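You operate a simulated robot arm through the tools that you are given. There is no shell and no other tool.

The job below is to be done with a simulated robot arm. You get a single attempt, and the scene is never put back.

## Task
Put the missing bar back into the bar drawer and lock the low cabinet.
Fine: the bar from the low cabinet's top whose number stands at the empty pocket; drawer shut; leave the other bars and the tall cabinet's lock. Where these are worked on the way, their far stop is far enough and under half their travel is too little: bar drawer.

The check looks at the end state, three seconds after you hand in, the way a careful person would. Anything else that was tipped, shoved, dropped, spilled or broken makes it a failure.

## Robot
A 7-joint arm with a fingered hand, fixed in place. Base frame: the origin is on the floor under the middle of its stand, x ahead of it, y to its left, z up. Lengths are in mm, angles in degrees, forces in N, time in s.
It reaches about 1085 mm from its shoulder. Its first joint turns from -166.0 to 166.0 degrees. Payload 3.7 kg.
The tool frame sits at the grasp point between the pads (the TCP): z along the fingers, y along the line on which they close. The tips reach 25 mm beyond it. The gripper opens to 88 mm; its body begins 29 mm behind the TCP. The gripper is a hand of 5 fingers: y runs from the thumb to the fingers, the wrist lies at [-13, -106, -174] in the tool frame, and closing takes about 1.5 s.
Orientation is told as [roll, pitch, yaw] about the base's x, y, z axes, in that order, counted from this pose: with the fingers straight down and the wrist toward the robot, the tool's x, y and z point along [0, 1, 0], [1, 0, 0] and [0, 0, -1] of the base frame.

## Interface
- The arm moves only by the tool play_rows. Its arguments are lists of equal length, an entry for each row: "translation": the shift along the base's x, y, z in mm, a list of three; "rot": the turn, a rotation vector about the base's x, y, z in degrees, a list of three; "fingers": the finger opening in mm, from 0 to 88. In form: {"translation": [[tx, ty, tz], ...], "rot": [[ax, ay, az], ...], "fingers": [fingers, ...]}. A call has 1 to 20 rows; each row is the pose to reach, as a shift and turn from the pose commanded when the call began. Rows are played at 5 a second. More than 50 mm and 8.6 degrees between two rows, or a gripper value outside its range, and nothing of the call is played. A pose out of reach is approached as far as the arm can. The call stops where the force on the tool passes 40 N (or 10 N more than at its start, if that is more) or the arm is blocked; 0.2 s more then pass. The fingers move at their own pace (about 108 mm/s each) and stop on an object; they squeeze with about 25 N. The grip force told is the motor's: it shows also when the fingers shut on nothing. Time passes only in rows, and 0.2 s behind the last, so rows that repeat a pose let the fingers close. The reply holds the time, the measured pose of the TCP, the force on the tool along the base axes, the opening and the grip force, in the units named above and with some noise, with the torque about the TCP (base axes, N m) and any sound that the robot's microphone picked up.
- Cameras (640 x 400 px; columns grow to the right, rows downward): "scene" is fixed at [399.1, 498.4, 1426.2]; the picture's right is [-0.95, -0.30, 0.00], its down [-0.29, 0.92, -0.26] and it looks along [0.08, -0.25, -0.97] (base axes); focal length 214 px, centre (320, 200). "wrist" rides on the gripper at [59, -79, -105] in the tool frame; the picture's right is [-0.73, 0.32, -0.61], its down [-0.62, -0.68, 0.38] and it looks along [-0.29, 0.66, 0.70] (tool axes); focal length 234 px, centre (320, 200). There is no depth. A picture from a camera that has moved, and an enlarged one, comes with that camera's place and axes in the base frame and with its lens. The place of the scene camera against the robot may be out by one fixed shift of up to 18 mm in any direction.
- snapshot(camera): a new picture of that camera. The clock stands still meanwhile.
- grasp_type(shape): the hand has 5 fingers and takes this shape, open, in about a second: jaw (thumb against the fingers, like two jaws); tri (thumb and two fingers); tip (a fingertip pinch); poke (one finger out to press); point (the index stretched); flat (the hand flat); cup (the hand cupped); fist (a fist). The gripper value then closes the fingers along that shape, each until it touches; the sizes above hold for jaw. It gives what a move gives, with no picture.
- zoom(camera, box): a new picture of the part [left, top, right, bottom] of that camera's present view, enlarged. The clock stands still meanwhile.
- close_job(): hands the job in; it is judged then, once.

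Places have to be worked out from the pictures, the camera data and where the tool is seen. Open the gripper and draw the arm clear of the work before you hand the job in, unless the task says otherwise.

The tools are called after "Call:" as a command line: name --argument value ..., lists and objects as JSON in quotes. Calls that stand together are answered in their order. play_rows: Moves the arm, as the interface text tells. Its arguments: {"type":"object","properties":{"translation":{"type":"array","items":{"type":"array","items":{"type":"number"}}},"rot":{"type":"array","items":{"type":"array","items":{"type":"number"}}},"fingers":{"type":"array","items":{"type":"number"}}},"required":["translation","rot","fingers"]} The other tools are called the same way: grasp_type (shape) gives the hand a shape; snapshot (camera) takes a picture; zoom (camera, box) takes an enlarged picture of a part of a camera's view; close_job () hands the job in.

At the start:

```text
time_s: 0.0
tool_pos: [427.6, 120.1, 1136.2]
ee_rot: [0.0, -0.1, 0.0]
force: [-0.6, -0.1, -0.6]
moment: [0.03, 0.03, 0.01]
opening: 88.0
gripper_force: 0.0
shape: jaw
```

scene: 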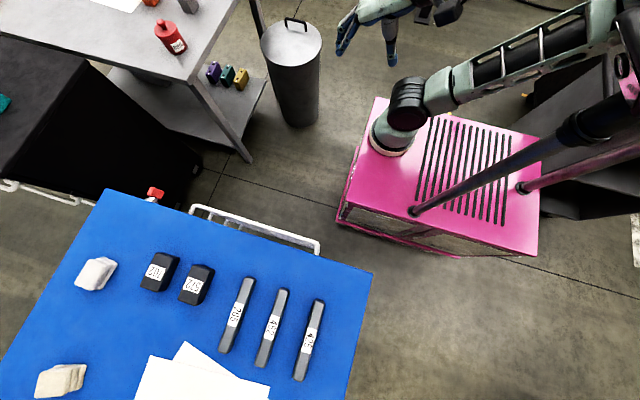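
wrist: 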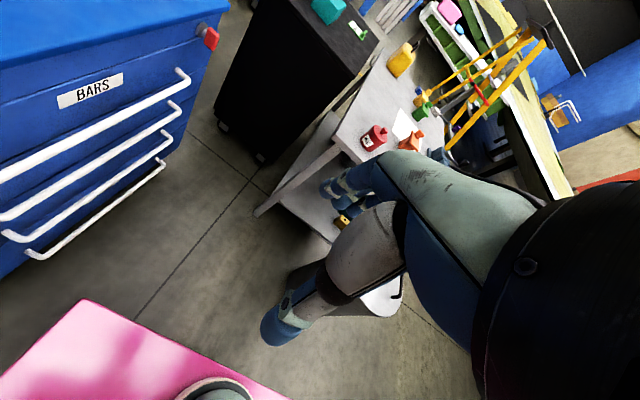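

The scene shows a blue cabinet with bars on its top to the robot's left, with a red lock knob at its edge. I'll take enlarged pictures to read the details before moving.

Call:
zoom --camera "scene" --box '[60, 170, 380, 400]'

Call:
zoom --camera "wrist" --box '[0, 0, 320, 280]'

Call:
zoom --camera "scene" --box '[0, 0, 340, 220]'

```text
1.74 times, centred on (220, 285) of scene
camera zoom: at [399.1, 498.4, 1426.2], right [-0.95, -0.3, 0.0], down [-0.29, 0.92, -0.26], along [0.08, -0.25, -0.97], focal length 373 px, centre (494, 52)
```

zoom: 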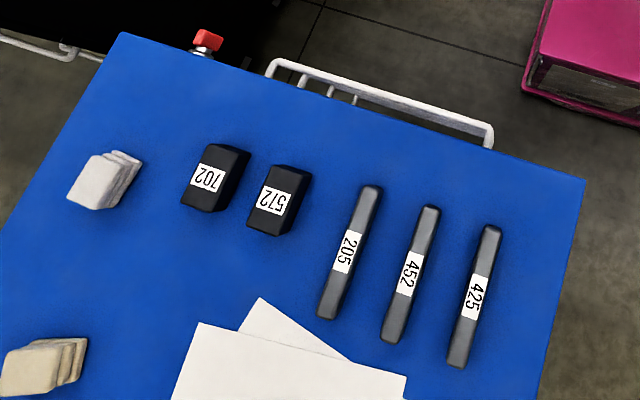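

```text
1.43 times, centred on (160, 140) of wrist
camera zoom: at [348.3, 179.7, 1240.7], right [0.32, -0.73, 0.61], down [-0.68, -0.62, -0.38], along [0.66, -0.29, -0.7], focal length 334 px, centre (549, 286)
```

zoom: 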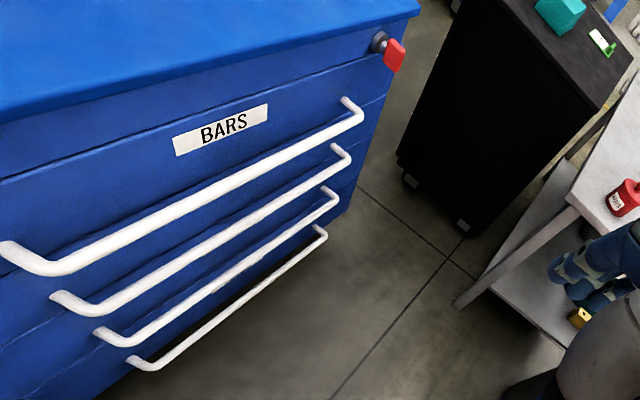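

```text
1.82 times, centred on (170, 110) of scene
camera zoom: at [399.1, 498.4, 1426.2], right [-0.95, -0.3, 0.0], down [-0.29, 0.92, -0.26], along [0.08, -0.25, -0.97], focal length 390 px, centre (593, 364)
```

zoom: 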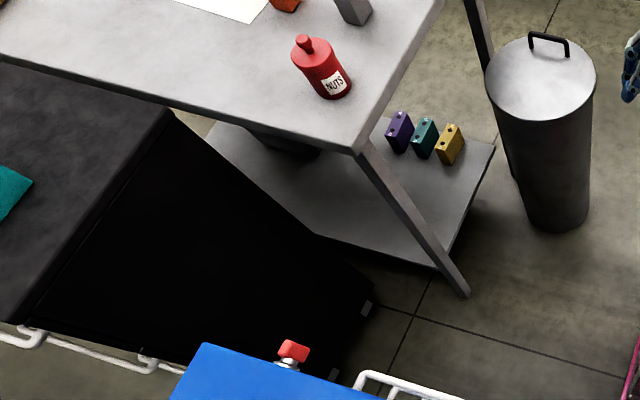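

The knob triangulates to about [940, 468, 798], the cabinet top to z≈837, and the BARS handle runs x 415–903 at y≈472, z≈667. I'll yaw the hand by 90° so the wrist camera faces the cabinet front and gives a second view.

Call:
play_rows --translation '[[0, 0, 0], [0, 0, 0], [0, 0, 0], [0, 0, 0], [0, 0, 0], [0, 0, 0], [0, 0, 0], [0, 0, 0], [0, 0, 0], [0, 0, 0], [0, 0, 0], [0, 0, 0]]' --rot '[[0, 0, 7.5], [0, 0, 15], [0, 0, 22.5], [0, 0, 30], [0, 0, 37.5], [0, 0, 45], [0, 0, 52.5], [0, 0, 60], [0, 0, 67.5], [0, 0, 75], [0, 0, 82.5], [0, 0, 90]]' --fingers '[88, 88, 88, 88, 88, 88, 88, 88, 88, 88, 88, 88]'

Call:
snapshot --camera "wrist"

Call:
snapshot --camera "scene"

```text
time_s: 2.6
tool_pos: [426.2, 119.5, 1136.7]
ee_rot: [0.1, 0.0, 90.0]
force: [-0.7, 0.0, 0.1]
moment: [0.01, 0.03, 0.0]
opening: 87.8
gripper_force: 0.1
shape: jaw
```

```text
taken
camera wrist: at [368.8, 41.6, 1240.7], right [0.73, 0.32, 0.61], down [0.62, -0.68, -0.38], along [0.29, 0.66, -0.7], focal length 234 px, centre (320, 200)
```

wrist: 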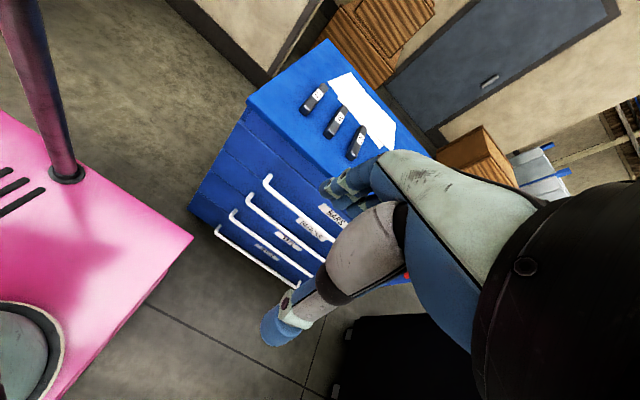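

```text
taken
```

scene: 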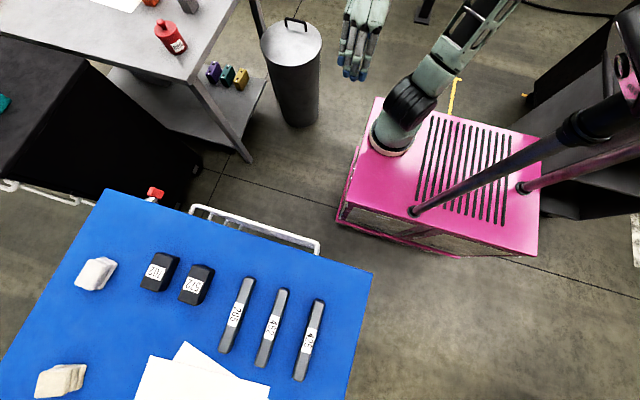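

The wrist camera now sees the cabinet front with four labelled drawers. I'll zoom on the front to read the labels and see the handle shape.

Call:
zoom --camera "wrist" --box '[200, 150, 420, 290]'

Call:
zoom --camera "wrist" --box '[240, 40, 420, 150]'

Call:
zoom --camera "scene" --box '[120, 175, 200, 225]'

Call:
zoom --camera "scene" --box '[140, 240, 220, 300]'

```text
2.86 times, centred on (310, 220) of wrist
camera zoom: at [368.8, 41.6, 1240.7], right [0.73, 0.32, 0.61], down [0.62, -0.68, -0.38], along [0.29, 0.66, -0.7], focal length 669 px, centre (349, 143)
```

zoom: 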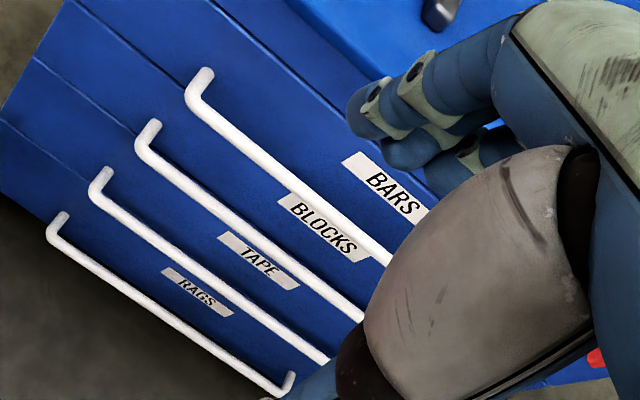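

```text
3.56 times, centred on (330, 95) of wrist
camera zoom: at [368.8, 41.6, 1240.7], right [0.73, 0.32, 0.61], down [0.62, -0.68, -0.38], along [0.29, 0.66, -0.7], focal length 833 px, centre (284, 573)
```

zoom: 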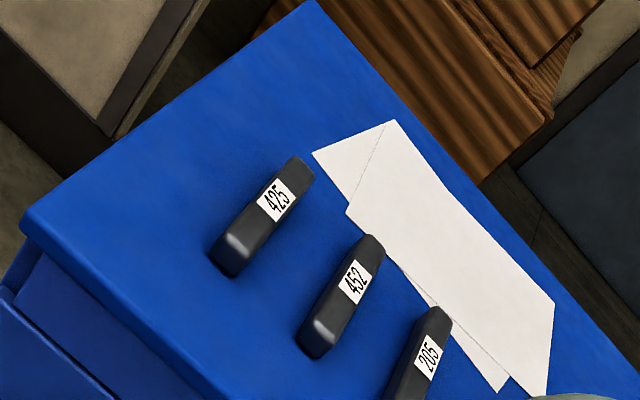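

```text
8.00 times, centred on (160, 200) of scene
camera zoom: at [399.1, 498.4, 1426.2], right [-0.95, -0.3, 0.0], down [-0.29, 0.92, -0.26], along [0.08, -0.25, -0.97], focal length 1716 px, centre (1600, 200)
```

zoom: 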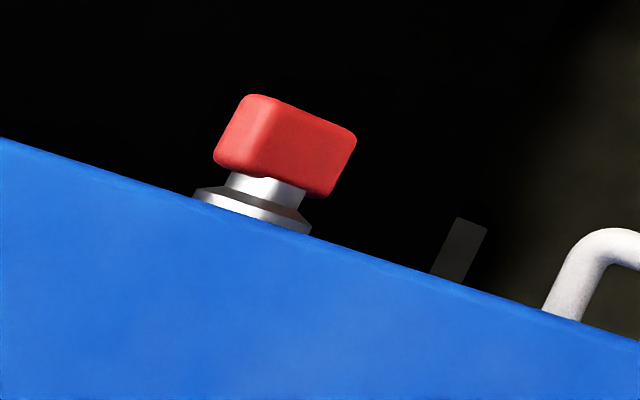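

```text
6.67 times, centred on (180, 270) of scene
camera zoom: at [399.1, 498.4, 1426.2], right [-0.95, -0.3, 0.0], down [-0.29, 0.92, -0.26], along [0.08, -0.25, -0.97], focal length 1430 px, centre (1253, -267)
```

zoom: 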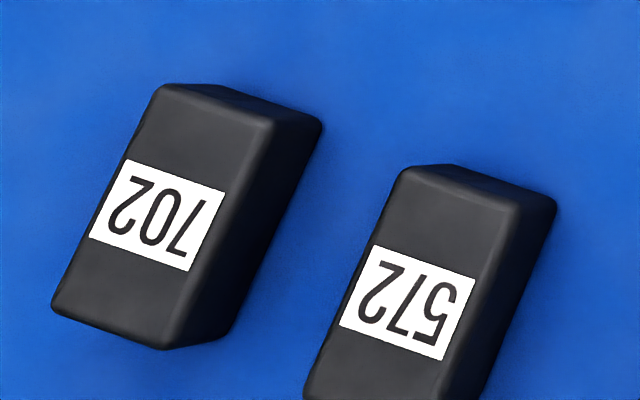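

The bars are 425, 452 and 205; 702 and 572 belong to the BLOCKS drawer, and BARS is the top drawer. Before planning the pull, I'll look at the hand and the arm from the scene camera, and at the tall cabinet.

Call:
zoom --camera "scene" --box '[300, -20, 460, 80]'

Call:
zoom --camera "scene" --box '[330, 0, 640, 260]'

Call:
zoom --camera "scene" --box '[-100, 20, 220, 220]'

```text
refused: -20 is not a number from 0 to 400
```

```text
1.54 times, centred on (485, 130) of scene
camera zoom: at [399.1, 498.4, 1426.2], right [-0.95, -0.3, 0.0], down [-0.29, 0.92, -0.26], along [0.08, -0.25, -0.97], focal length 330 px, centre (66, 308)
```

zoom: 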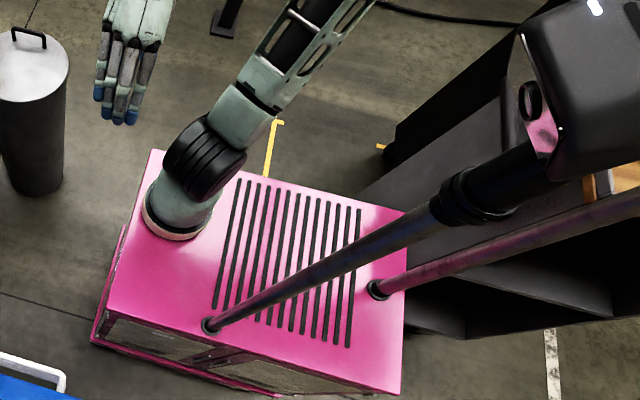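

```text
refused: -100 is not a number from 0 to 640
```

From the two views, the tall cabinet is well away (x≥1320). I'll move the hand out in front of the knob with the fingers tilted 30° forward, so the camera sees the lock more squarely.

Call:
play_rows --translation '[[37, 13, -10], [74, 27, -25], [111, 40, -42], [148, 54, -60], [185, 67, -80], [222, 81, -100], [259, 94, -120], [296, 108, -140], [333, 121, -160], [370, 135, -180], [407, 148, -200], [444, 162, -220], [481, 175, -240], [518, 189, -260], [550, 202, -280], [580, 214, -295]]' --rot '[[2, 0, 0], [4, 0, 0], [6, 0, 0], [8, 0, 0], [10, 0, 0], [12, 0, 0], [14, 0, 0], [16, 0, 0], [18, 0, 0], [20, 0, 0], [22, 0, 0], [24, 0, 0], [26, 0, 0], [28, 0, 0], [29, 0, 0], [30, 0, 0]]' --fingers '[88, 88, 88, 88, 88, 88, 88, 88, 88, 88, 88, 88, 88, 88, 88, 88]'

Call:
snapshot --camera "wrist"

Call:
snapshot --camera "scene"

```text
time_s: 6.0
tool_pos: [1006.8, 332.6, 842.3]
ee_rot: [-0.1, -30.1, 90.0]
force: [-0.1, 0.0, 0.2]
moment: [-0.03, -0.03, 0.0]
opening: 87.5
gripper_force: 0.1
shape: jaw
```

```text
taken
camera wrist: at [948.4, 211.6, 893.5], right [0.72, -0.03, 0.69], down [0.62, -0.4, -0.67], along [0.29, 0.92, -0.27], focal length 234 px, centre (320, 200)
```

wrist: 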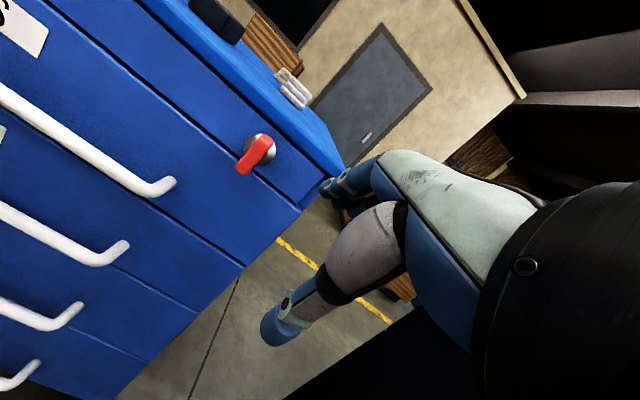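

```text
taken
```

scene: 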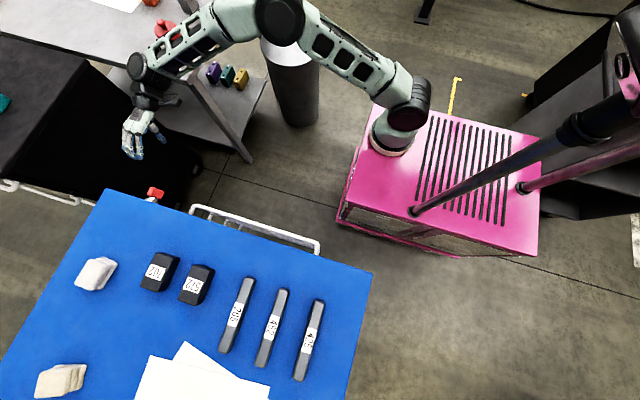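

Call:
zoom --camera "wrist" --box '[200, 110, 310, 195]'

Call:
zoom --camera "wrist" --box '[60, 80, 340, 255]'

Call:
zoom --camera "scene" --box '[80, 80, 240, 220]'

```text
4.71 times, centred on (255, 152) of wrist
camera zoom: at [948.4, 211.6, 893.5], right [0.72, -0.03, 0.69], down [0.62, -0.4, -0.67], along [0.29, 0.92, -0.27], focal length 1102 px, centre (626, 424)
```

zoom: 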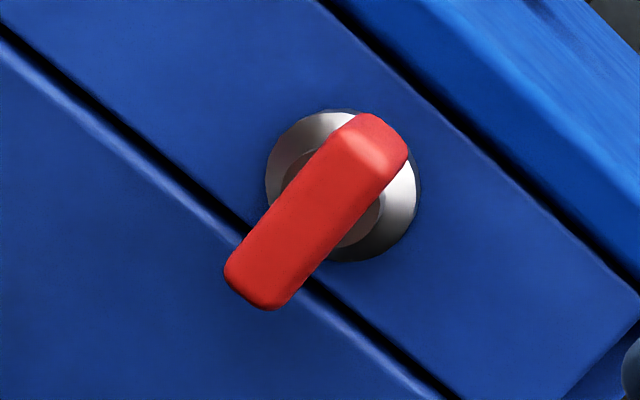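

```text
2.29 times, centred on (200, 168) of wrist
camera zoom: at [948.4, 211.6, 893.5], right [0.72, -0.03, 0.69], down [0.62, -0.4, -0.67], along [0.29, 0.92, -0.27], focal length 535 px, centre (594, 274)
```

zoom: 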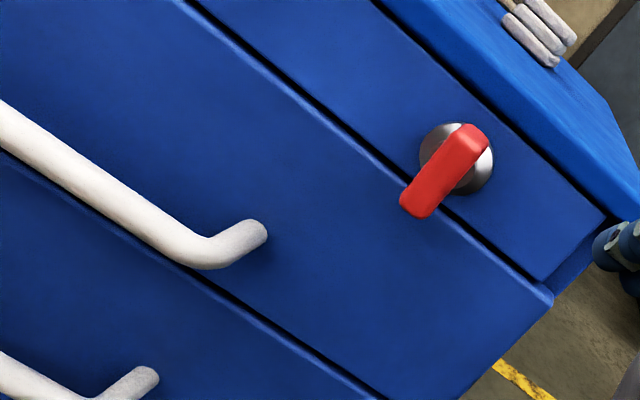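

```text
2.86 times, centred on (160, 150) of scene
camera zoom: at [399.1, 498.4, 1426.2], right [-0.95, -0.3, 0.0], down [-0.29, 0.92, -0.26], along [0.08, -0.25, -0.97], focal length 613 px, centre (777, 343)
```

zoom: 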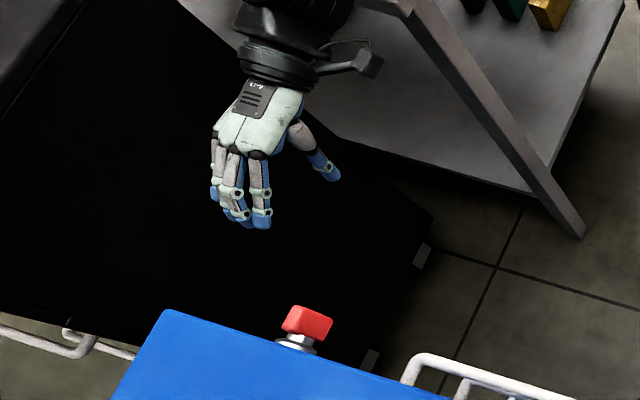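

The lock knob is a vertical red lever at about [940, 455, 810], and re-triangulating between the wrist views puts the BARS handle at x 415–880, y≈460, z≈699, with the drawer face at y≈500. I'll bring the hand in front of the middle of that handle with the fingers tilted 60° forward and partly closed, then check before gripping.

Call:
play_rows --translation '[[-36, -4, -8], [-72, -8, -17], [-108, -10, -26], [-144, -12, -35], [-180, -12, -44], [-216, -12, -53], [-252, -12, -62], [-288, -12, -71], [-324, -12, -80], [-359, -12, -89]]' --rot '[[3, 0, 0], [6, 0, 0], [9, 0, 0], [12, 0, 0], [15, 0, 0], [18, 0, 0], [21, 0, 0], [24, 0, 0], [27, 0, 0], [30, 0, 0]]' --fingers '[88, 88, 88, 80, 75, 70, 65, 60, 55, 50]'

Call:
snapshot --camera "wrist"

Call:
snapshot --camera "scene"

```text
time_s: 8.2
tool_pos: [647.5, 321.3, 752.2]
ee_rot: [0.0, -60.1, 89.9]
force: [0.7, -0.7, -0.3]
moment: [-0.01, -0.01, -0.01]
opening: 50.4
gripper_force: 0.1
shape: jaw
```

```text
taken
camera wrist: at [588.4, 190.7, 736.0], right [0.73, -0.37, 0.58], down [0.62, -0.01, -0.78], along [0.29, 0.93, 0.22], focal length 234 px, centre (320, 200)
```

wrist: 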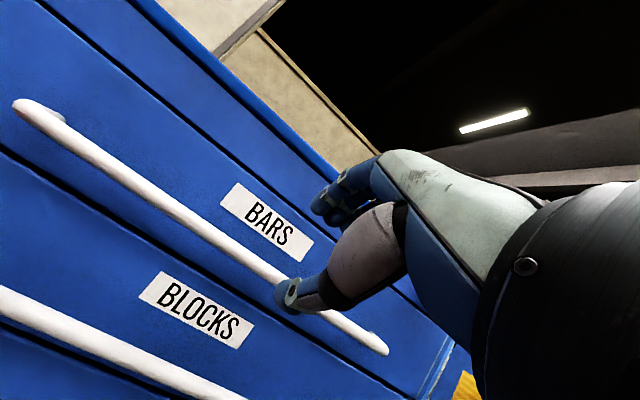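

```text
taken
```

scene: 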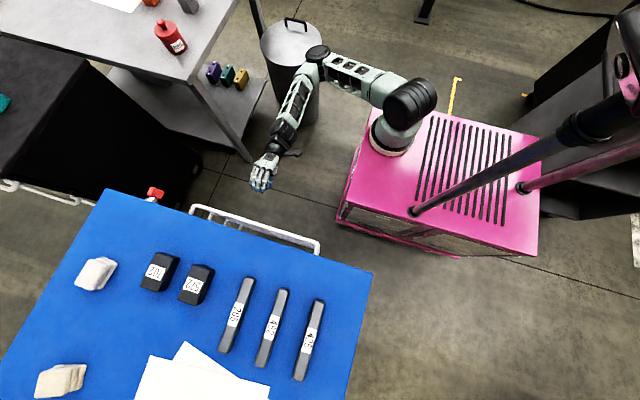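

This view refines the bar of the handle to y≈462, z≈696. I'll approach along the finger direction so the bar sits between the thumb and fingers, then check contact before closing.

Call:
play_rows --translation '[[0, 28, -2], [0, 56, -7], [0, 75, -18], [0, 94, -29], [0, 110, -38.5], [0, 122, -45.5], [0, 132, -51]]' --rot '[[0, 0, 0], [0, 0, 0], [0, 0, 0], [0, 0, 0], [0, 0, 0], [0, 0, 0], [0, 0, 0]]' --fingers '[50, 50, 50, 50, 50, 50, 50]'

Call:
snapshot --camera "wrist"

Call:
zoom --camera "scene" --box '[180, 140, 340, 260]'

```text
time_s: 9.8
tool_pos: [649.0, 454.4, 700.3]
ee_rot: [0.1, -60.0, 90.0]
force: [-0.7, -0.4, 0.4]
moment: [-0.04, -0.03, -0.02]
opening: 50.5
gripper_force: 0.1
shape: jaw
```

```text
taken
camera wrist: at [589.9, 324.8, 684.4], right [0.73, -0.36, 0.58], down [0.62, -0.01, -0.78], along [0.29, 0.93, 0.22], focal length 234 px, centre (320, 200)
```

wrist: 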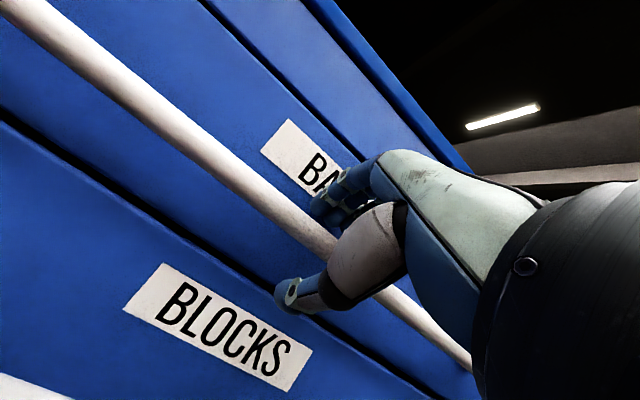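

```text
3.33 times, centred on (260, 200) of scene
camera zoom: at [399.1, 498.4, 1426.2], right [-0.95, -0.3, 0.0], down [-0.29, 0.92, -0.26], along [0.08, -0.25, -0.97], focal length 715 px, centre (520, 200)
```

zoom: 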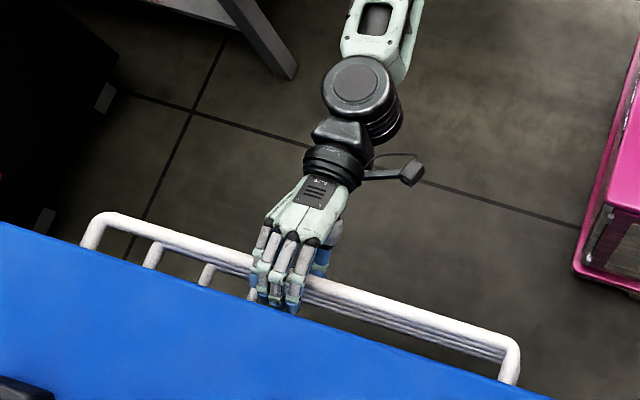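

The bar sits between the thumb (below) and fingers (above) with no contact yet. I'll close on it.

Call:
play_rows --translation '[[0, 0, 0], [0, 0, 0], [0, 0, 0], [0, 0, 0], [0, 0, 0], [0, 0, 0], [0, 0, 0]]' --rot '[[0, 0, 0], [0, 0, 0], [0, 0, 0], [0, 0, 0], [0, 0, 0], [0, 0, 0], [0, 0, 0]]' --fingers '[30, 10, 0, 0, 0, 0, 0]'

Call:
snapshot --camera "wrist"

```text
time_s: 11.4
tool_pos: [648.4, 454.4, 700.0]
ee_rot: [0.1, -60.0, 90.0]
force: [0.3, 4.0, -10.8]
moment: [-0.02, -0.08, 0.08]
opening: 4.0
gripper_force: 25.4
shape: jaw
```

```text
taken
camera wrist: at [590.0, 324.8, 683.9], right [0.73, -0.36, 0.58], down [0.62, -0.01, -0.78], along [0.29, 0.93, 0.22], focal length 234 px, centre (320, 200)
```

wrist: 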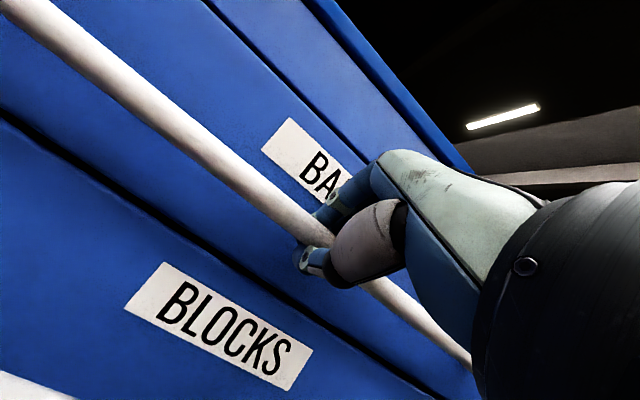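

The grip holds (25 N) with a reaction on the tool, so the hand has the bar. I'll pull gently toward -y and see whether the drawer follows.

Call:
play_rows --translation '[[0, -5, 0], [0, -12, 0], [0, -20, 0], [0, -30, 0], [0, -40, 0]]' --rot '[[0, 0, 0], [0, 0, 0], [0, 0, 0], [0, 0, 0], [0, 0, 0]]' --fingers '[0, 0, 0, 0, 0]'

Call:
snapshot --camera "wrist"

Call:
zoom --camera "scene" --box '[180, 140, 340, 260]'

```text
time_s: 12.6
tool_pos: [648.8, 412.4, 700.6]
ee_rot: [-0.1, -60.0, 90.1]
force: [1.2, -0.1, -10.4]
moment: [-0.05, -0.07, 0.05]
opening: 4.8
gripper_force: 24.8
shape: jaw
```

```text
taken
camera wrist: at [589.8, 284.2, 684.0], right [0.73, -0.36, 0.58], down [0.62, -0.01, -0.78], along [0.29, 0.93, 0.22], focal length 234 px, centre (320, 200)
```

wrist: 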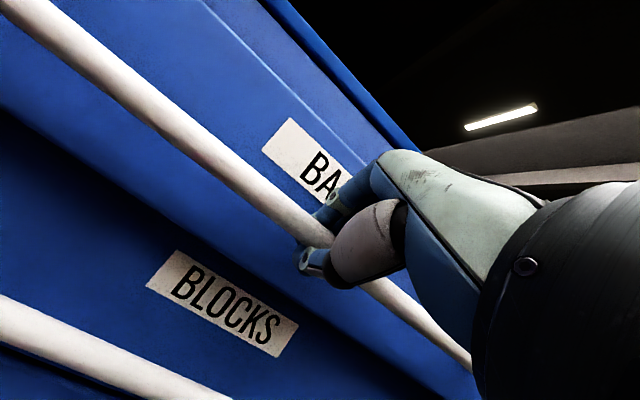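

```text
3.33 times, centred on (260, 200) of scene
camera zoom: at [399.1, 498.4, 1426.2], right [-0.95, -0.3, 0.0], down [-0.29, 0.92, -0.26], along [0.08, -0.25, -0.97], focal length 715 px, centre (520, 200)
```

zoom: 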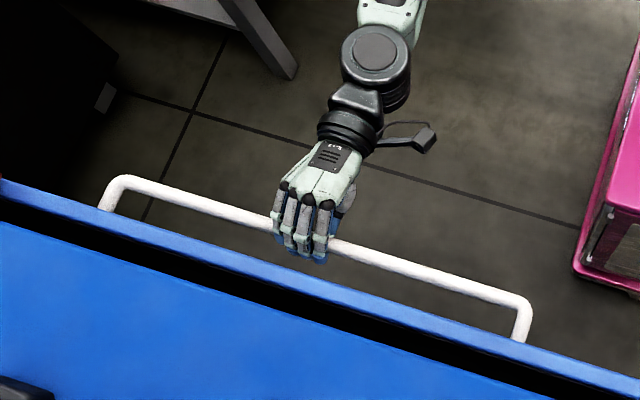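

The drawer follows the hand with little force. I'll keep pulling another 150 mm.

Call:
play_rows --translation '[[0, -12, 0], [0, -26, 0], [0, -40, 0], [0, -55, 0], [0, -70, 0], [0, -85, 0], [0, -100, 0], [0, -115, 0], [0, -130, 0], [0, -150, 0]]' --rot '[[0, 0, 0], [0, 0, 0], [0, 0, 0], [0, 0, 0], [0, 0, 0], [0, 0, 0], [0, 0, 0], [0, 0, 0], [0, 0, 0], [0, 0, 0]]' --fingers '[0, 0, 0, 0, 0, 0, 0, 0, 0, 0]'

Call:
snapshot --camera "scene"

```text
time_s: 14.8
tool_pos: [648.2, 265.2, 700.1]
ee_rot: [0.1, -60.1, 89.9]
force: [2.2, 0.7, -9.8]
moment: [-0.02, -0.06, 0.05]
opening: 4.9
gripper_force: 25.0
shape: jaw
```

```text
taken
```

scene: 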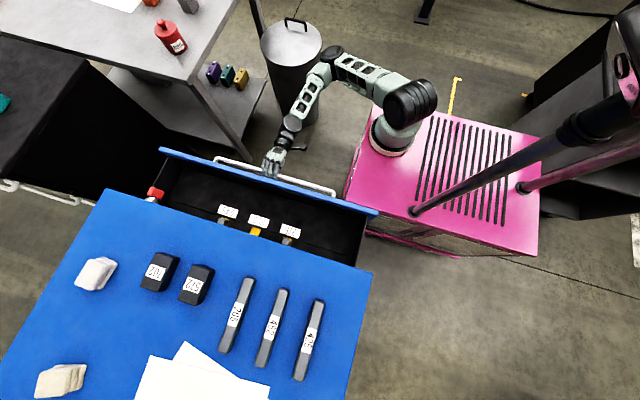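

The drawer is open about 190 mm and three labelled pockets appear. I'll zoom in to read them.

Call:
zoom --camera "scene" --box '[200, 180, 330, 260]'

Call:
zoom --camera "scene" --box '[140, 130, 400, 290]'

```text
4.92 times, centred on (265, 220) of scene
camera zoom: at [399.1, 498.4, 1426.2], right [-0.95, -0.3, 0.0], down [-0.29, 0.92, -0.26], along [0.08, -0.25, -0.97], focal length 1056 px, centre (591, 102)
```

zoom: 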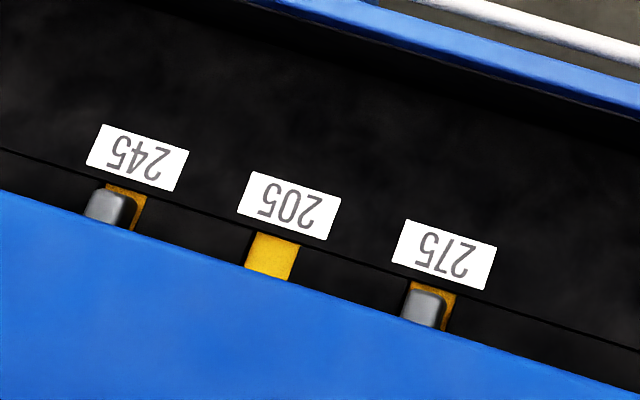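

```text
2.46 times, centred on (270, 210) of scene
camera zoom: at [399.1, 498.4, 1426.2], right [-0.95, -0.3, 0.0], down [-0.29, 0.92, -0.26], along [0.08, -0.25, -0.97], focal length 528 px, centre (443, 175)
```

zoom: 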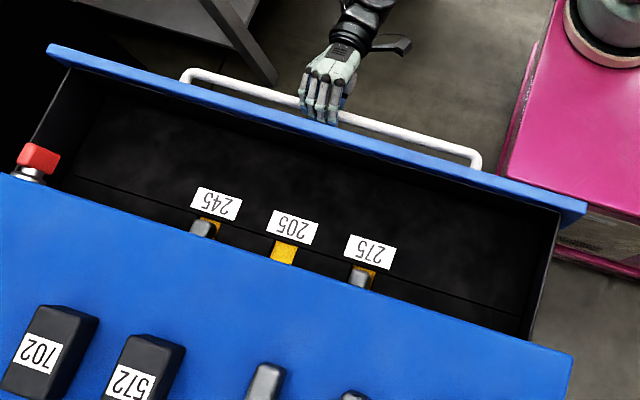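

The empty pocket is labelled 205 (neighbours 245 and 275 are occupied), so bar 205 is the one. The pockets reach back under the cabinet top, so I'll pull the drawer further while watching the force.

Call:
play_rows --translation '[[0, -12, 0], [0, -24, 0], [0, -36, 0], [0, -48, 0], [0, -60, 0], [0, -72, 0], [0, -84, 0], [0, -96, 0], [0, -108, 0]]' --rot '[[0, 0, 0], [0, 0, 0], [0, 0, 0], [0, 0, 0], [0, 0, 0], [0, 0, 0], [0, 0, 0], [0, 0, 0], [0, 0, 0]]' --fingers '[0, 0, 0, 0, 0, 0, 0, 0, 0]'

Call:
snapshot --camera "scene"

Call:
snapshot --camera "wrist"

```text
time_s: 16.8
tool_pos: [648.1, 156.4, 700.1]
ee_rot: [0.1, -60.0, 90.0]
force: [0.5, -0.1, -16.7]
moment: [-0.04, -0.03, 0.04]
opening: 5.2
gripper_force: 25.0
shape: jaw
```

```text
taken
```

scene: 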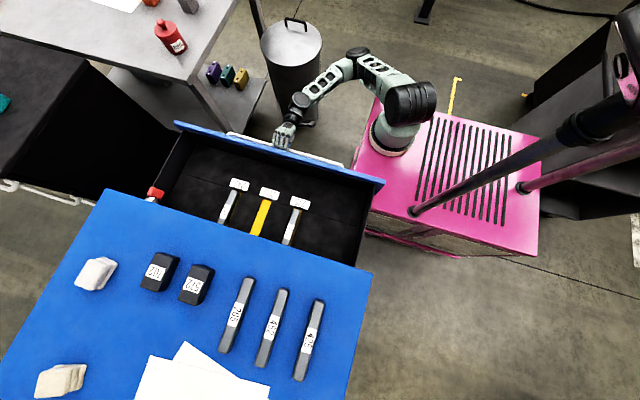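

```text
taken
camera wrist: at [589.3, 26.2, 684.5], right [0.73, -0.36, 0.58], down [0.62, -0.01, -0.78], along [0.29, 0.93, 0.22], focal length 234 px, centre (320, 200)
```

wrist: 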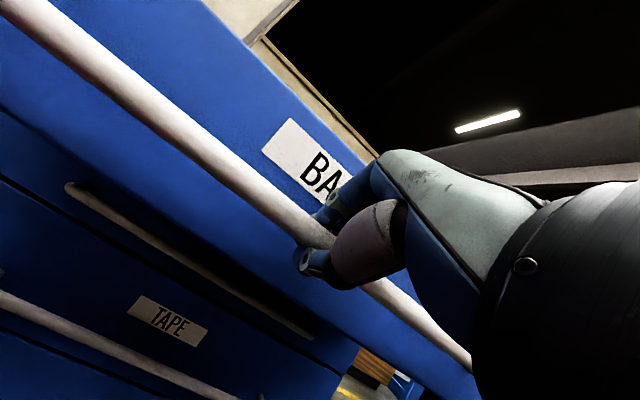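

The drawer is about 300 mm open with no blocking yet. I'll zoom in to judge how much of the pocket is still under the cabinet top.

Call:
zoom --camera "scene" --box '[170, 130, 390, 270]'

```text
2.86 times, centred on (280, 200) of scene
camera zoom: at [399.1, 498.4, 1426.2], right [-0.95, -0.3, 0.0], down [-0.29, 0.92, -0.26], along [0.08, -0.25, -0.97], focal length 613 px, centre (434, 200)
```

zoom: 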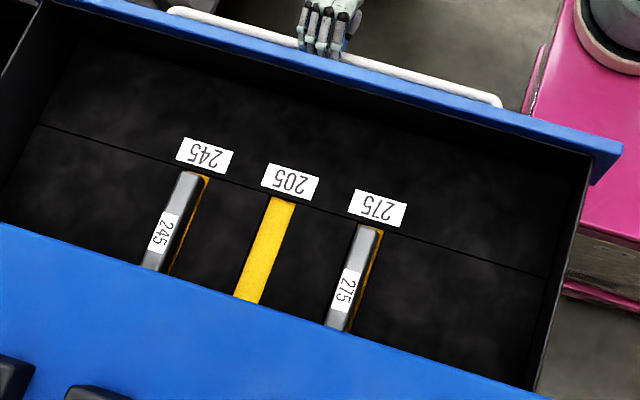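

Half the pocket shows; its centre is at about y≈433, so I want another 60–80 mm for hand clearance. I'll pull slowly and watch the force for the far stop.

Call:
play_rows --translation '[[0, -8, 0], [0, -16, 0], [0, -24, 0], [0, -32, 0], [0, -40, 0], [0, -48, 0], [0, -56, 0], [0, -64, 0], [0, -72, 0]]' --rot '[[0, 0, 0], [0, 0, 0], [0, 0, 0], [0, 0, 0], [0, 0, 0], [0, 0, 0], [0, 0, 0], [0, 0, 0], [0, 0, 0]]' --fingers '[0, 0, 0, 0, 0, 0, 0, 0, 0]'

Call:
zoom --camera "scene" --box '[170, 130, 390, 270]'

Call:
snapshot --camera "scene"

```text
time_s: 18.8
tool_pos: [649.0, 84.0, 701.3]
ee_rot: [0.0, -60.0, 89.9]
force: [-0.5, -0.4, -18.7]
moment: [-0.05, -0.06, 0.03]
opening: 5.3
gripper_force: 24.9
shape: jaw
```

```text
2.86 times, centred on (280, 200) of scene
camera zoom: at [399.1, 498.4, 1426.2], right [-0.95, -0.3, 0.0], down [-0.29, 0.92, -0.26], along [0.08, -0.25, -0.97], focal length 613 px, centre (434, 200)
```

zoom: 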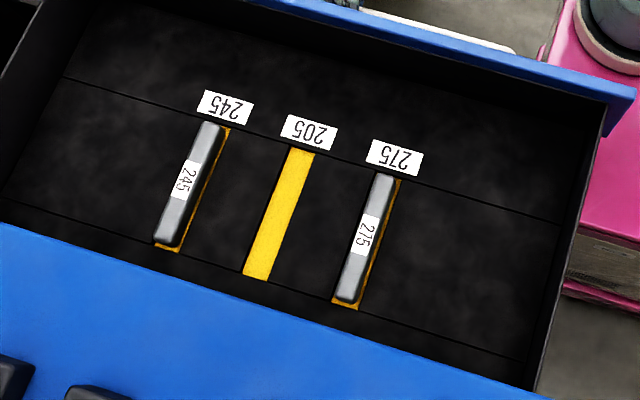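

```text
taken
```

scene: 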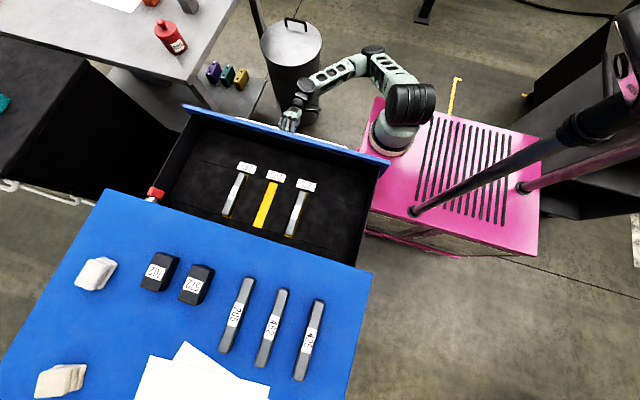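

The pocket is now fully clear of the cabinet top, with the drawer about 372 mm open. I'll open the fingers, back off along the finger direction, and then rise.

Call:
play_rows --translation '[[0, 0, 0], [0, 0, 0], [0, 0, 0], [0, -17, 10], [0, -35, 20], [0, -52, 30], [0, -60, 50], [0, -60, 80], [0, -60, 120], [0, -60, 160], [0, -60, 200]]' --rot '[[0, 0, 0], [0, 0, 0], [0, 0, 0], [0, 0, 0], [0, 0, 0], [0, 0, 0], [0, 0, 0], [0, 0, 0], [0, 0, 0], [0, 0, 0], [0, 0, 0]]' --fingers '[30, 60, 60, 60, 60, 60, 60, 60, 60, 60, 60]'

Call:
snapshot --camera "scene"

Call:
snapshot --camera "wrist"

```text
time_s: 21.2
tool_pos: [648.4, 22.6, 903.0]
ee_rot: [0.1, -60.1, 90.0]
force: [-0.2, 0.2, 0.5]
moment: [0.01, 0.01, -0.02]
opening: 59.8
gripper_force: 0.0
shape: jaw
```

```text
taken
```

scene: 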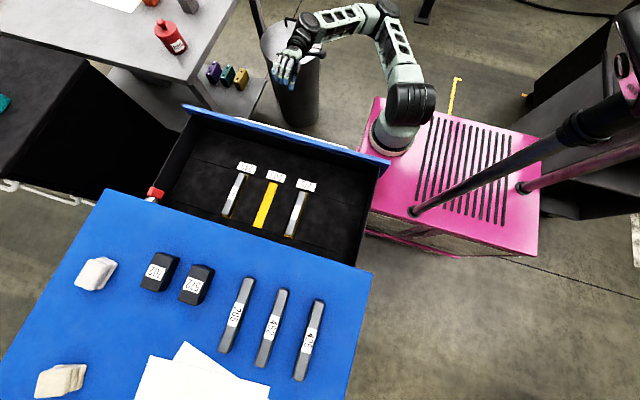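

```text
taken
camera wrist: at [590.0, -106.1, 886.1], right [0.73, -0.36, 0.58], down [0.62, -0.01, -0.78], along [0.29, 0.93, 0.22], focal length 234 px, centre (320, 200)
```

wrist: 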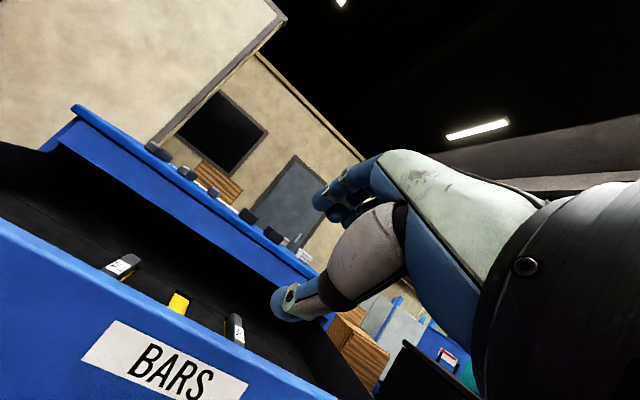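

The drawer stays open and nothing was disturbed. I'll level the hand back to fingers-down at a safe height, then turn it to yaw 0 for handling the bar.

Call:
play_rows --translation '[[-18, 22, 22], [-37, 44, 44], [-55, 66, 66], [-74, 88, 88], [-92, 110, 110], [-111, 133, 133], [-130, 155, 155], [-148, 177, 177]]' --rot '[[-7.5, 0, 0], [-15, 0, 0], [-22.5, 0, 0], [-30, 0, 0], [-37.5, 0, 0], [-45, 0, 0], [-52.5, 0, 0], [-60, 0, 0]]' --fingers '[60, 60, 60, 60, 60, 60, 60, 60]'

Call:
snapshot --camera "wrist"

```text
time_s: 23.0
tool_pos: [499.0, 201.2, 1080.8]
ee_rot: [0.0, 0.0, 89.9]
force: [-0.7, -0.7, -0.4]
moment: [0.03, 0.03, 0.02]
opening: 59.7
gripper_force: 0.1
shape: jaw
```

```text
taken
camera wrist: at [440.7, 123.5, 1185.3], right [0.73, 0.32, 0.61], down [0.62, -0.68, -0.38], along [0.29, 0.66, -0.7], focal length 234 px, centre (320, 200)
```

wrist: 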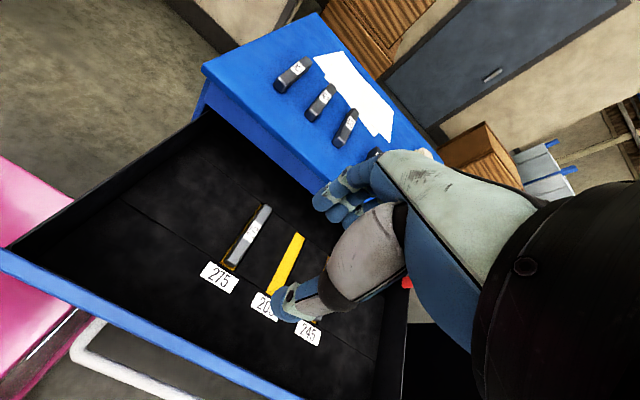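

This view shows the pocket and the bars from above the drawer. I'll zoom on both for accurate triangulation.

Call:
zoom --camera "wrist" --box '[190, 190, 330, 330]'

Call:
zoom --camera "wrist" --box '[260, 40, 400, 160]'

```text
2.86 times, centred on (260, 260) of wrist
camera zoom: at [440.7, 123.5, 1185.3], right [0.73, 0.32, 0.61], down [0.62, -0.68, -0.38], along [0.29, 0.66, -0.7], focal length 669 px, centre (491, 29)
```

zoom: 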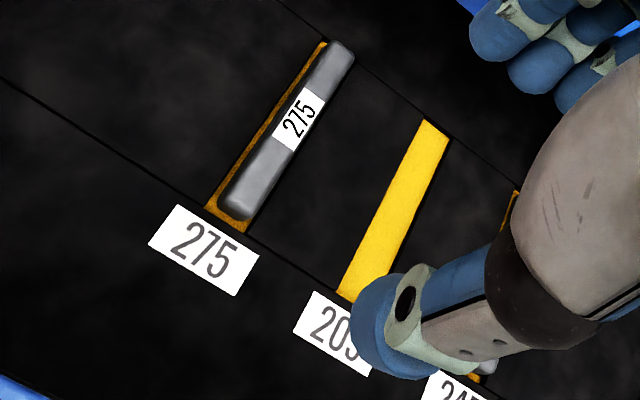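

```text
3.33 times, centred on (330, 100) of wrist
camera zoom: at [440.7, 123.5, 1185.3], right [0.73, 0.32, 0.61], down [0.62, -0.68, -0.38], along [0.29, 0.66, -0.7], focal length 781 px, centre (287, 533)
```

zoom: 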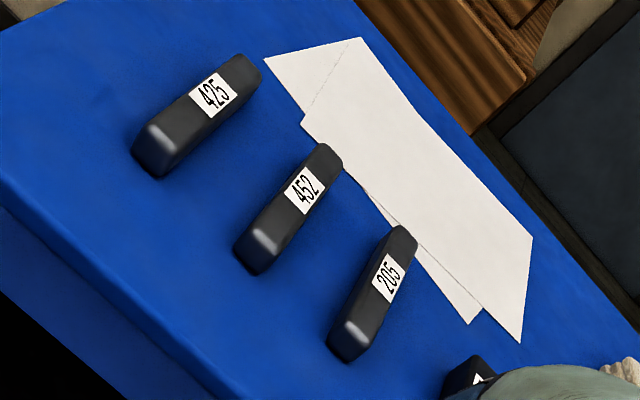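

Pocket 205 comes out near x≈635, y≈285–450, z≈690. I'll rotate to yaw 0 over the drawer for another view to pin down its position and the height.

Call:
play_rows --translation '[[-6, 8, -10], [-12, 16, -20], [-18, 25, -30], [-24, 33, -40], [-30, 41, -50], [-36, 49, -60], [-42, 58, -70], [-48, 66, -80], [-54, 74, -90], [-60, 82, -100], [-65, 90, -110], [-70, 98, -120]]' --rot '[[0, 0, -7.5], [0, 0, -15], [0, 0, -22.5], [0, 0, -30], [0, 0, -37.5], [0, 0, -45], [0, 0, -52.5], [0, 0, -60], [0, 0, -67.5], [0, 0, -75], [0, 0, -82.5], [0, 0, -90]]' --fingers '[60, 60, 60, 60, 60, 60, 60, 60, 60, 60, 60, 60]'

Call:
snapshot --camera "wrist"

Call:
zoom --camera "wrist" --box '[160, 100, 340, 240]'

Call:
snapshot --camera "scene"

```text
time_s: 25.6
tool_pos: [429.7, 299.6, 957.1]
ee_rot: [0.0, 0.0, -0.2]
force: [-0.3, -1.1, -0.7]
moment: [0.03, 0.0, 0.03]
opening: 59.4
gripper_force: 0.2
shape: jaw
```

```text
taken
camera wrist: at [350.8, 359.3, 1062.3], right [0.32, -0.73, 0.61], down [-0.68, -0.62, -0.38], along [0.66, -0.29, -0.7], focal length 234 px, centre (320, 200)
```

wrist: 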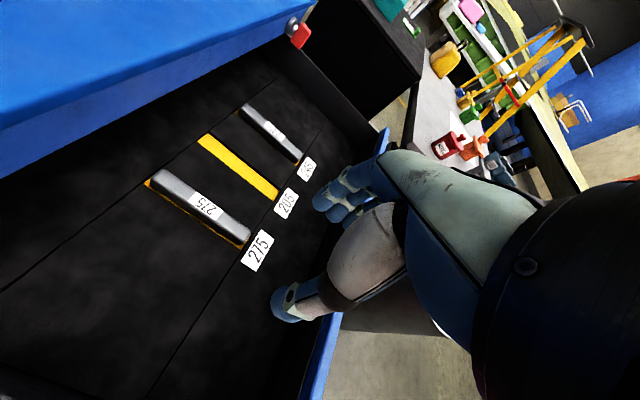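

```text
2.86 times, centred on (250, 170) of wrist
camera zoom: at [350.8, 359.3, 1062.3], right [0.32, -0.73, 0.61], down [-0.68, -0.62, -0.38], along [0.66, -0.29, -0.7], focal length 669 px, centre (520, 286)
```

zoom: 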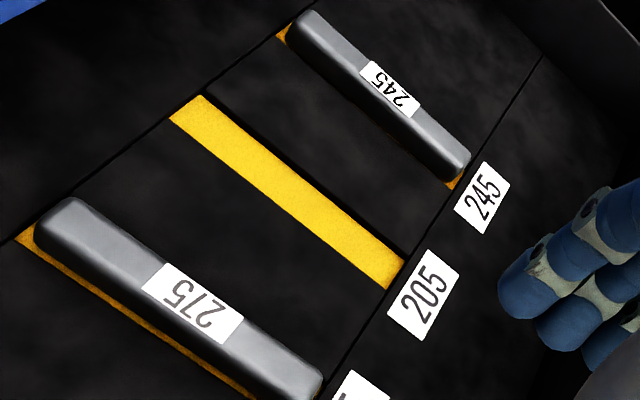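

```text
taken
```

scene: 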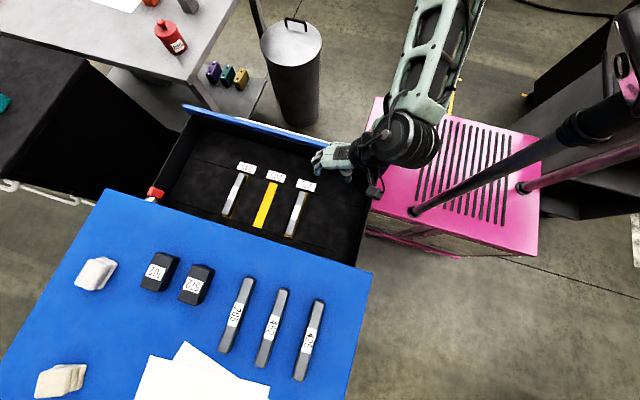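

Triangulating the two wrist views puts the pocket floor at x 632–662, y 289–464, z≈671, centre about (647, 377). Next I'll move above the cabinet top to look at bar 205.

Call:
play_rows --translation '[[-8, 26, 8], [-16, 52, 16], [-24, 78, 24], [-32, 104, 32], [-40, 130, 40], [-50, 160, 44], [-60, 190, 48], [-70, 220, 50], [-80, 250, 51]]' --rot '[[0, 0, 0], [0, 0, 0], [0, 0, 0], [0, 0, 0], [0, 0, 0], [0, 0, 0], [0, 0, 0], [0, 0, 0], [0, 0, 0]]' --fingers '[60, 60, 60, 60, 60, 60, 60, 60, 60]'

Call:
snapshot --camera "wrist"

Call:
zoom --camera "wrist" --box '[150, 40, 330, 180]'

Call:
snapshot --camera "scene"

```text
time_s: 27.5
tool_pos: [418.5, 468.4, 1028.2]
ee_rot: [3.3, 10.8, -4.7]
force: [0.2, -0.4, -1.1]
moment: [-0.05, -0.01, 0.0]
opening: 59.9
gripper_force: 0.0
shape: jaw
stopped in row 9: the arm was blocked; the commanded pose is now the measured one
```

```text
taken
camera wrist: at [365.3, 525.7, 1148.1], right [0.36, -0.79, 0.49], down [-0.79, -0.54, -0.28], along [0.49, -0.29, -0.82], focal length 234 px, centre (320, 200)
```

wrist: 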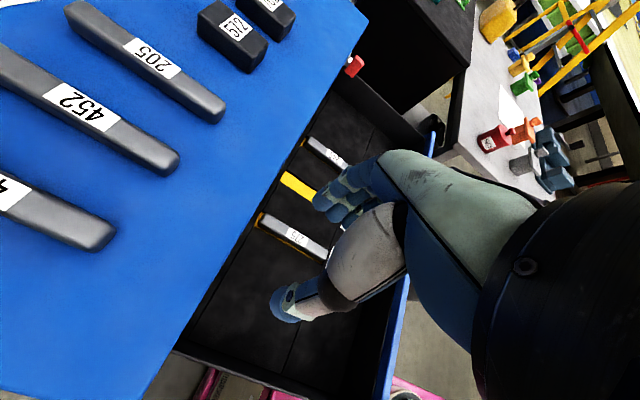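

```text
2.86 times, centred on (240, 110) of wrist
camera zoom: at [365.3, 525.7, 1148.1], right [0.36, -0.79, 0.49], down [-0.79, -0.54, -0.28], along [0.49, -0.29, -0.82], focal length 669 px, centre (549, 457)
```

zoom: 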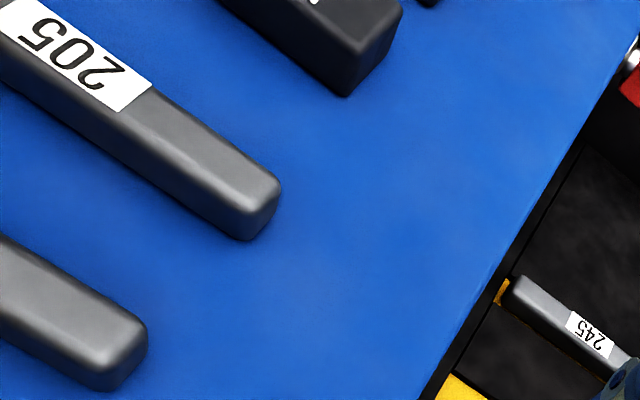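

```text
taken
```

scene: 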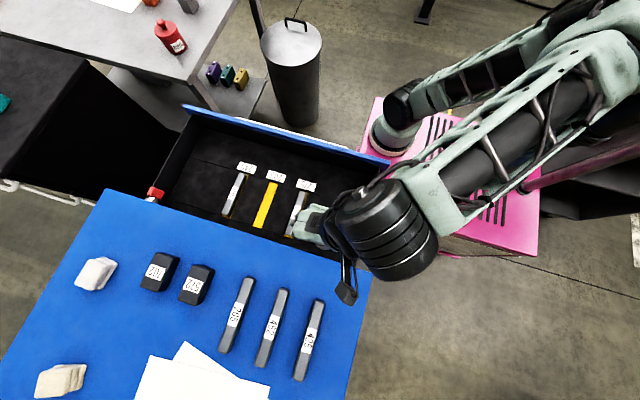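

The arm was blocked on this path: its forearm is folding back toward the camera mast on the stand. I'll back out the way I came, restoring the orientation, and then take a route with the arm more extended.

Call:
play_rows --translation '[[3, -20, 0], [7, -45, 0], [12, -75, 0], [20, -110, 0], [30, -140, 0], [45, -165, 0], [60, -190, 0], [80, -215, 0]]' --rot '[[-0.47, -1.33, 0.63], [-0.94, -2.67, 1.25], [-1.4, -4.0, 1.88], [-1.87, -5.33, 2.5], [-2.34, -6.66, 3.13], [-2.8, -8.0, 3.76], [-3.27, -9.33, 4.38], [-3.74, -10.66, 5.01]]' --fingers '[60, 60, 60, 60, 60, 60, 60, 60]'

Call:
snapshot --camera "scene"

```text
time_s: 29.3
tool_pos: [495.4, 257.2, 1024.5]
ee_rot: [-0.3, -0.4, 0.4]
force: [-0.2, 0.4, 0.1]
moment: [0.02, 0.04, -0.02]
opening: 59.9
gripper_force: 0.2
shape: jaw
```

```text
taken
```

scene: 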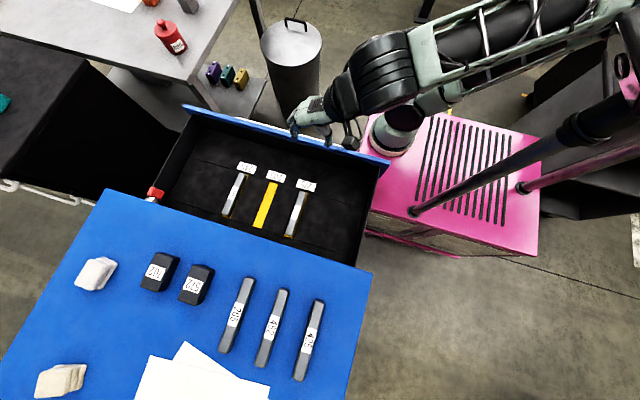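

The orientation is restored at (495, 257, 1024). I'll first extend the arm in +x to bring the elbow away from the mast, then check the posture.

Call:
play_rows --translation '[[25, 8, 0], [50, 16, 0], [75, 24, 0], [100, 32, 0], [125, 40, 0], [150, 48, 0], [175, 56, 0], [205, 65, 0]]' --rot '[[0, 0, 0], [0, 0, 0], [0, 0, 0], [0, 0, 0], [0, 0, 0], [0, 0, 0], [0, 0, 0], [0.3, 0.4, -0.4]]' --fingers '[60, 60, 60, 60, 60, 60, 60, 60]'

Call:
snapshot --camera "scene"

```text
time_s: 31.1
tool_pos: [699.0, 321.6, 1025.8]
ee_rot: [0.1, 0.1, -0.2]
force: [0.2, 1.0, -0.6]
moment: [0.0, 0.02, -0.02]
opening: 59.9
gripper_force: 0.0
shape: jaw
```

```text
taken
```

scene: 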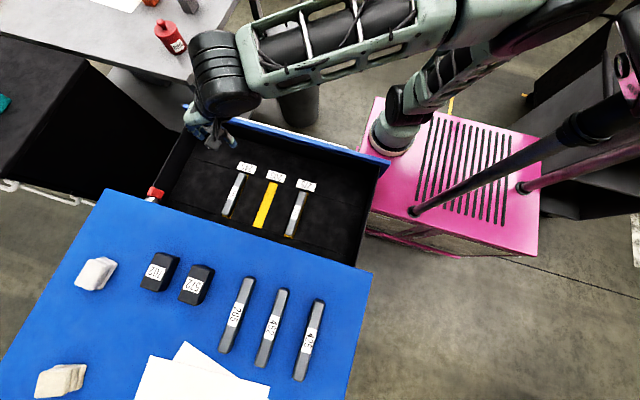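

The elbow is now up and well clear of the mast. I'll swing toward the bars at safe height.

Call:
play_rows --translation '[[-16, 32, 0], [-32, 64, 0], [-48, 96, 0], [-64, 128, 0], [-80, 160, 0], [-96, 192, 0], [-112, 224, -5], [-129, 250, -10]]' --rot '[[0, 0, 0], [0, 0, 0], [0, 0, 0], [0, 0, 0], [0, 0, 0], [0, 0, 0], [0, 0, 0], [0, 0, 0]]' --fingers '[60, 60, 60, 60, 60, 60, 60, 60]'

Call:
snapshot --camera "scene"

Call:
snapshot --camera "wrist"

```text
time_s: 32.2
tool_pos: [660.1, 409.9, 1085.3]
ee_rot: [9.9, 4.5, -1.5]
force: [-0.8, 0.6, -1.6]
moment: [-0.11, -0.06, -0.04]
opening: 59.8
gripper_force: 0.1
shape: jaw
stopped in row 5: the arm was blocked; the commanded pose is now the measured one
```

```text
taken
```

scene: 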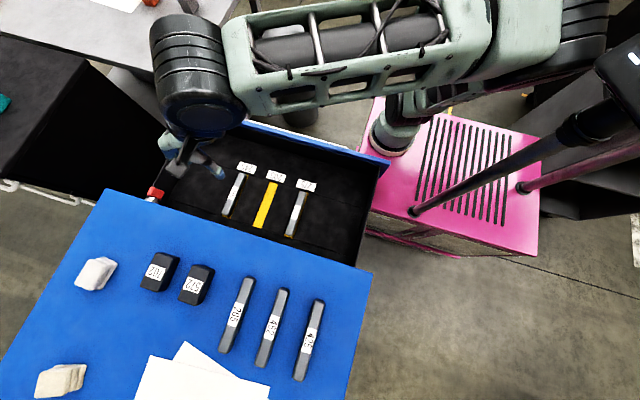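

```text
taken
camera wrist: at [591.9, 451.9, 1204.1], right [0.34, -0.83, 0.45], down [-0.73, -0.53, -0.43], along [0.59, -0.18, -0.78], focal length 234 px, centre (320, 200)
```

wrist: 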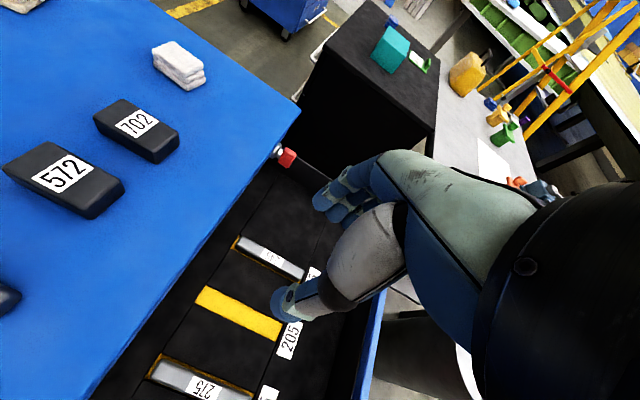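

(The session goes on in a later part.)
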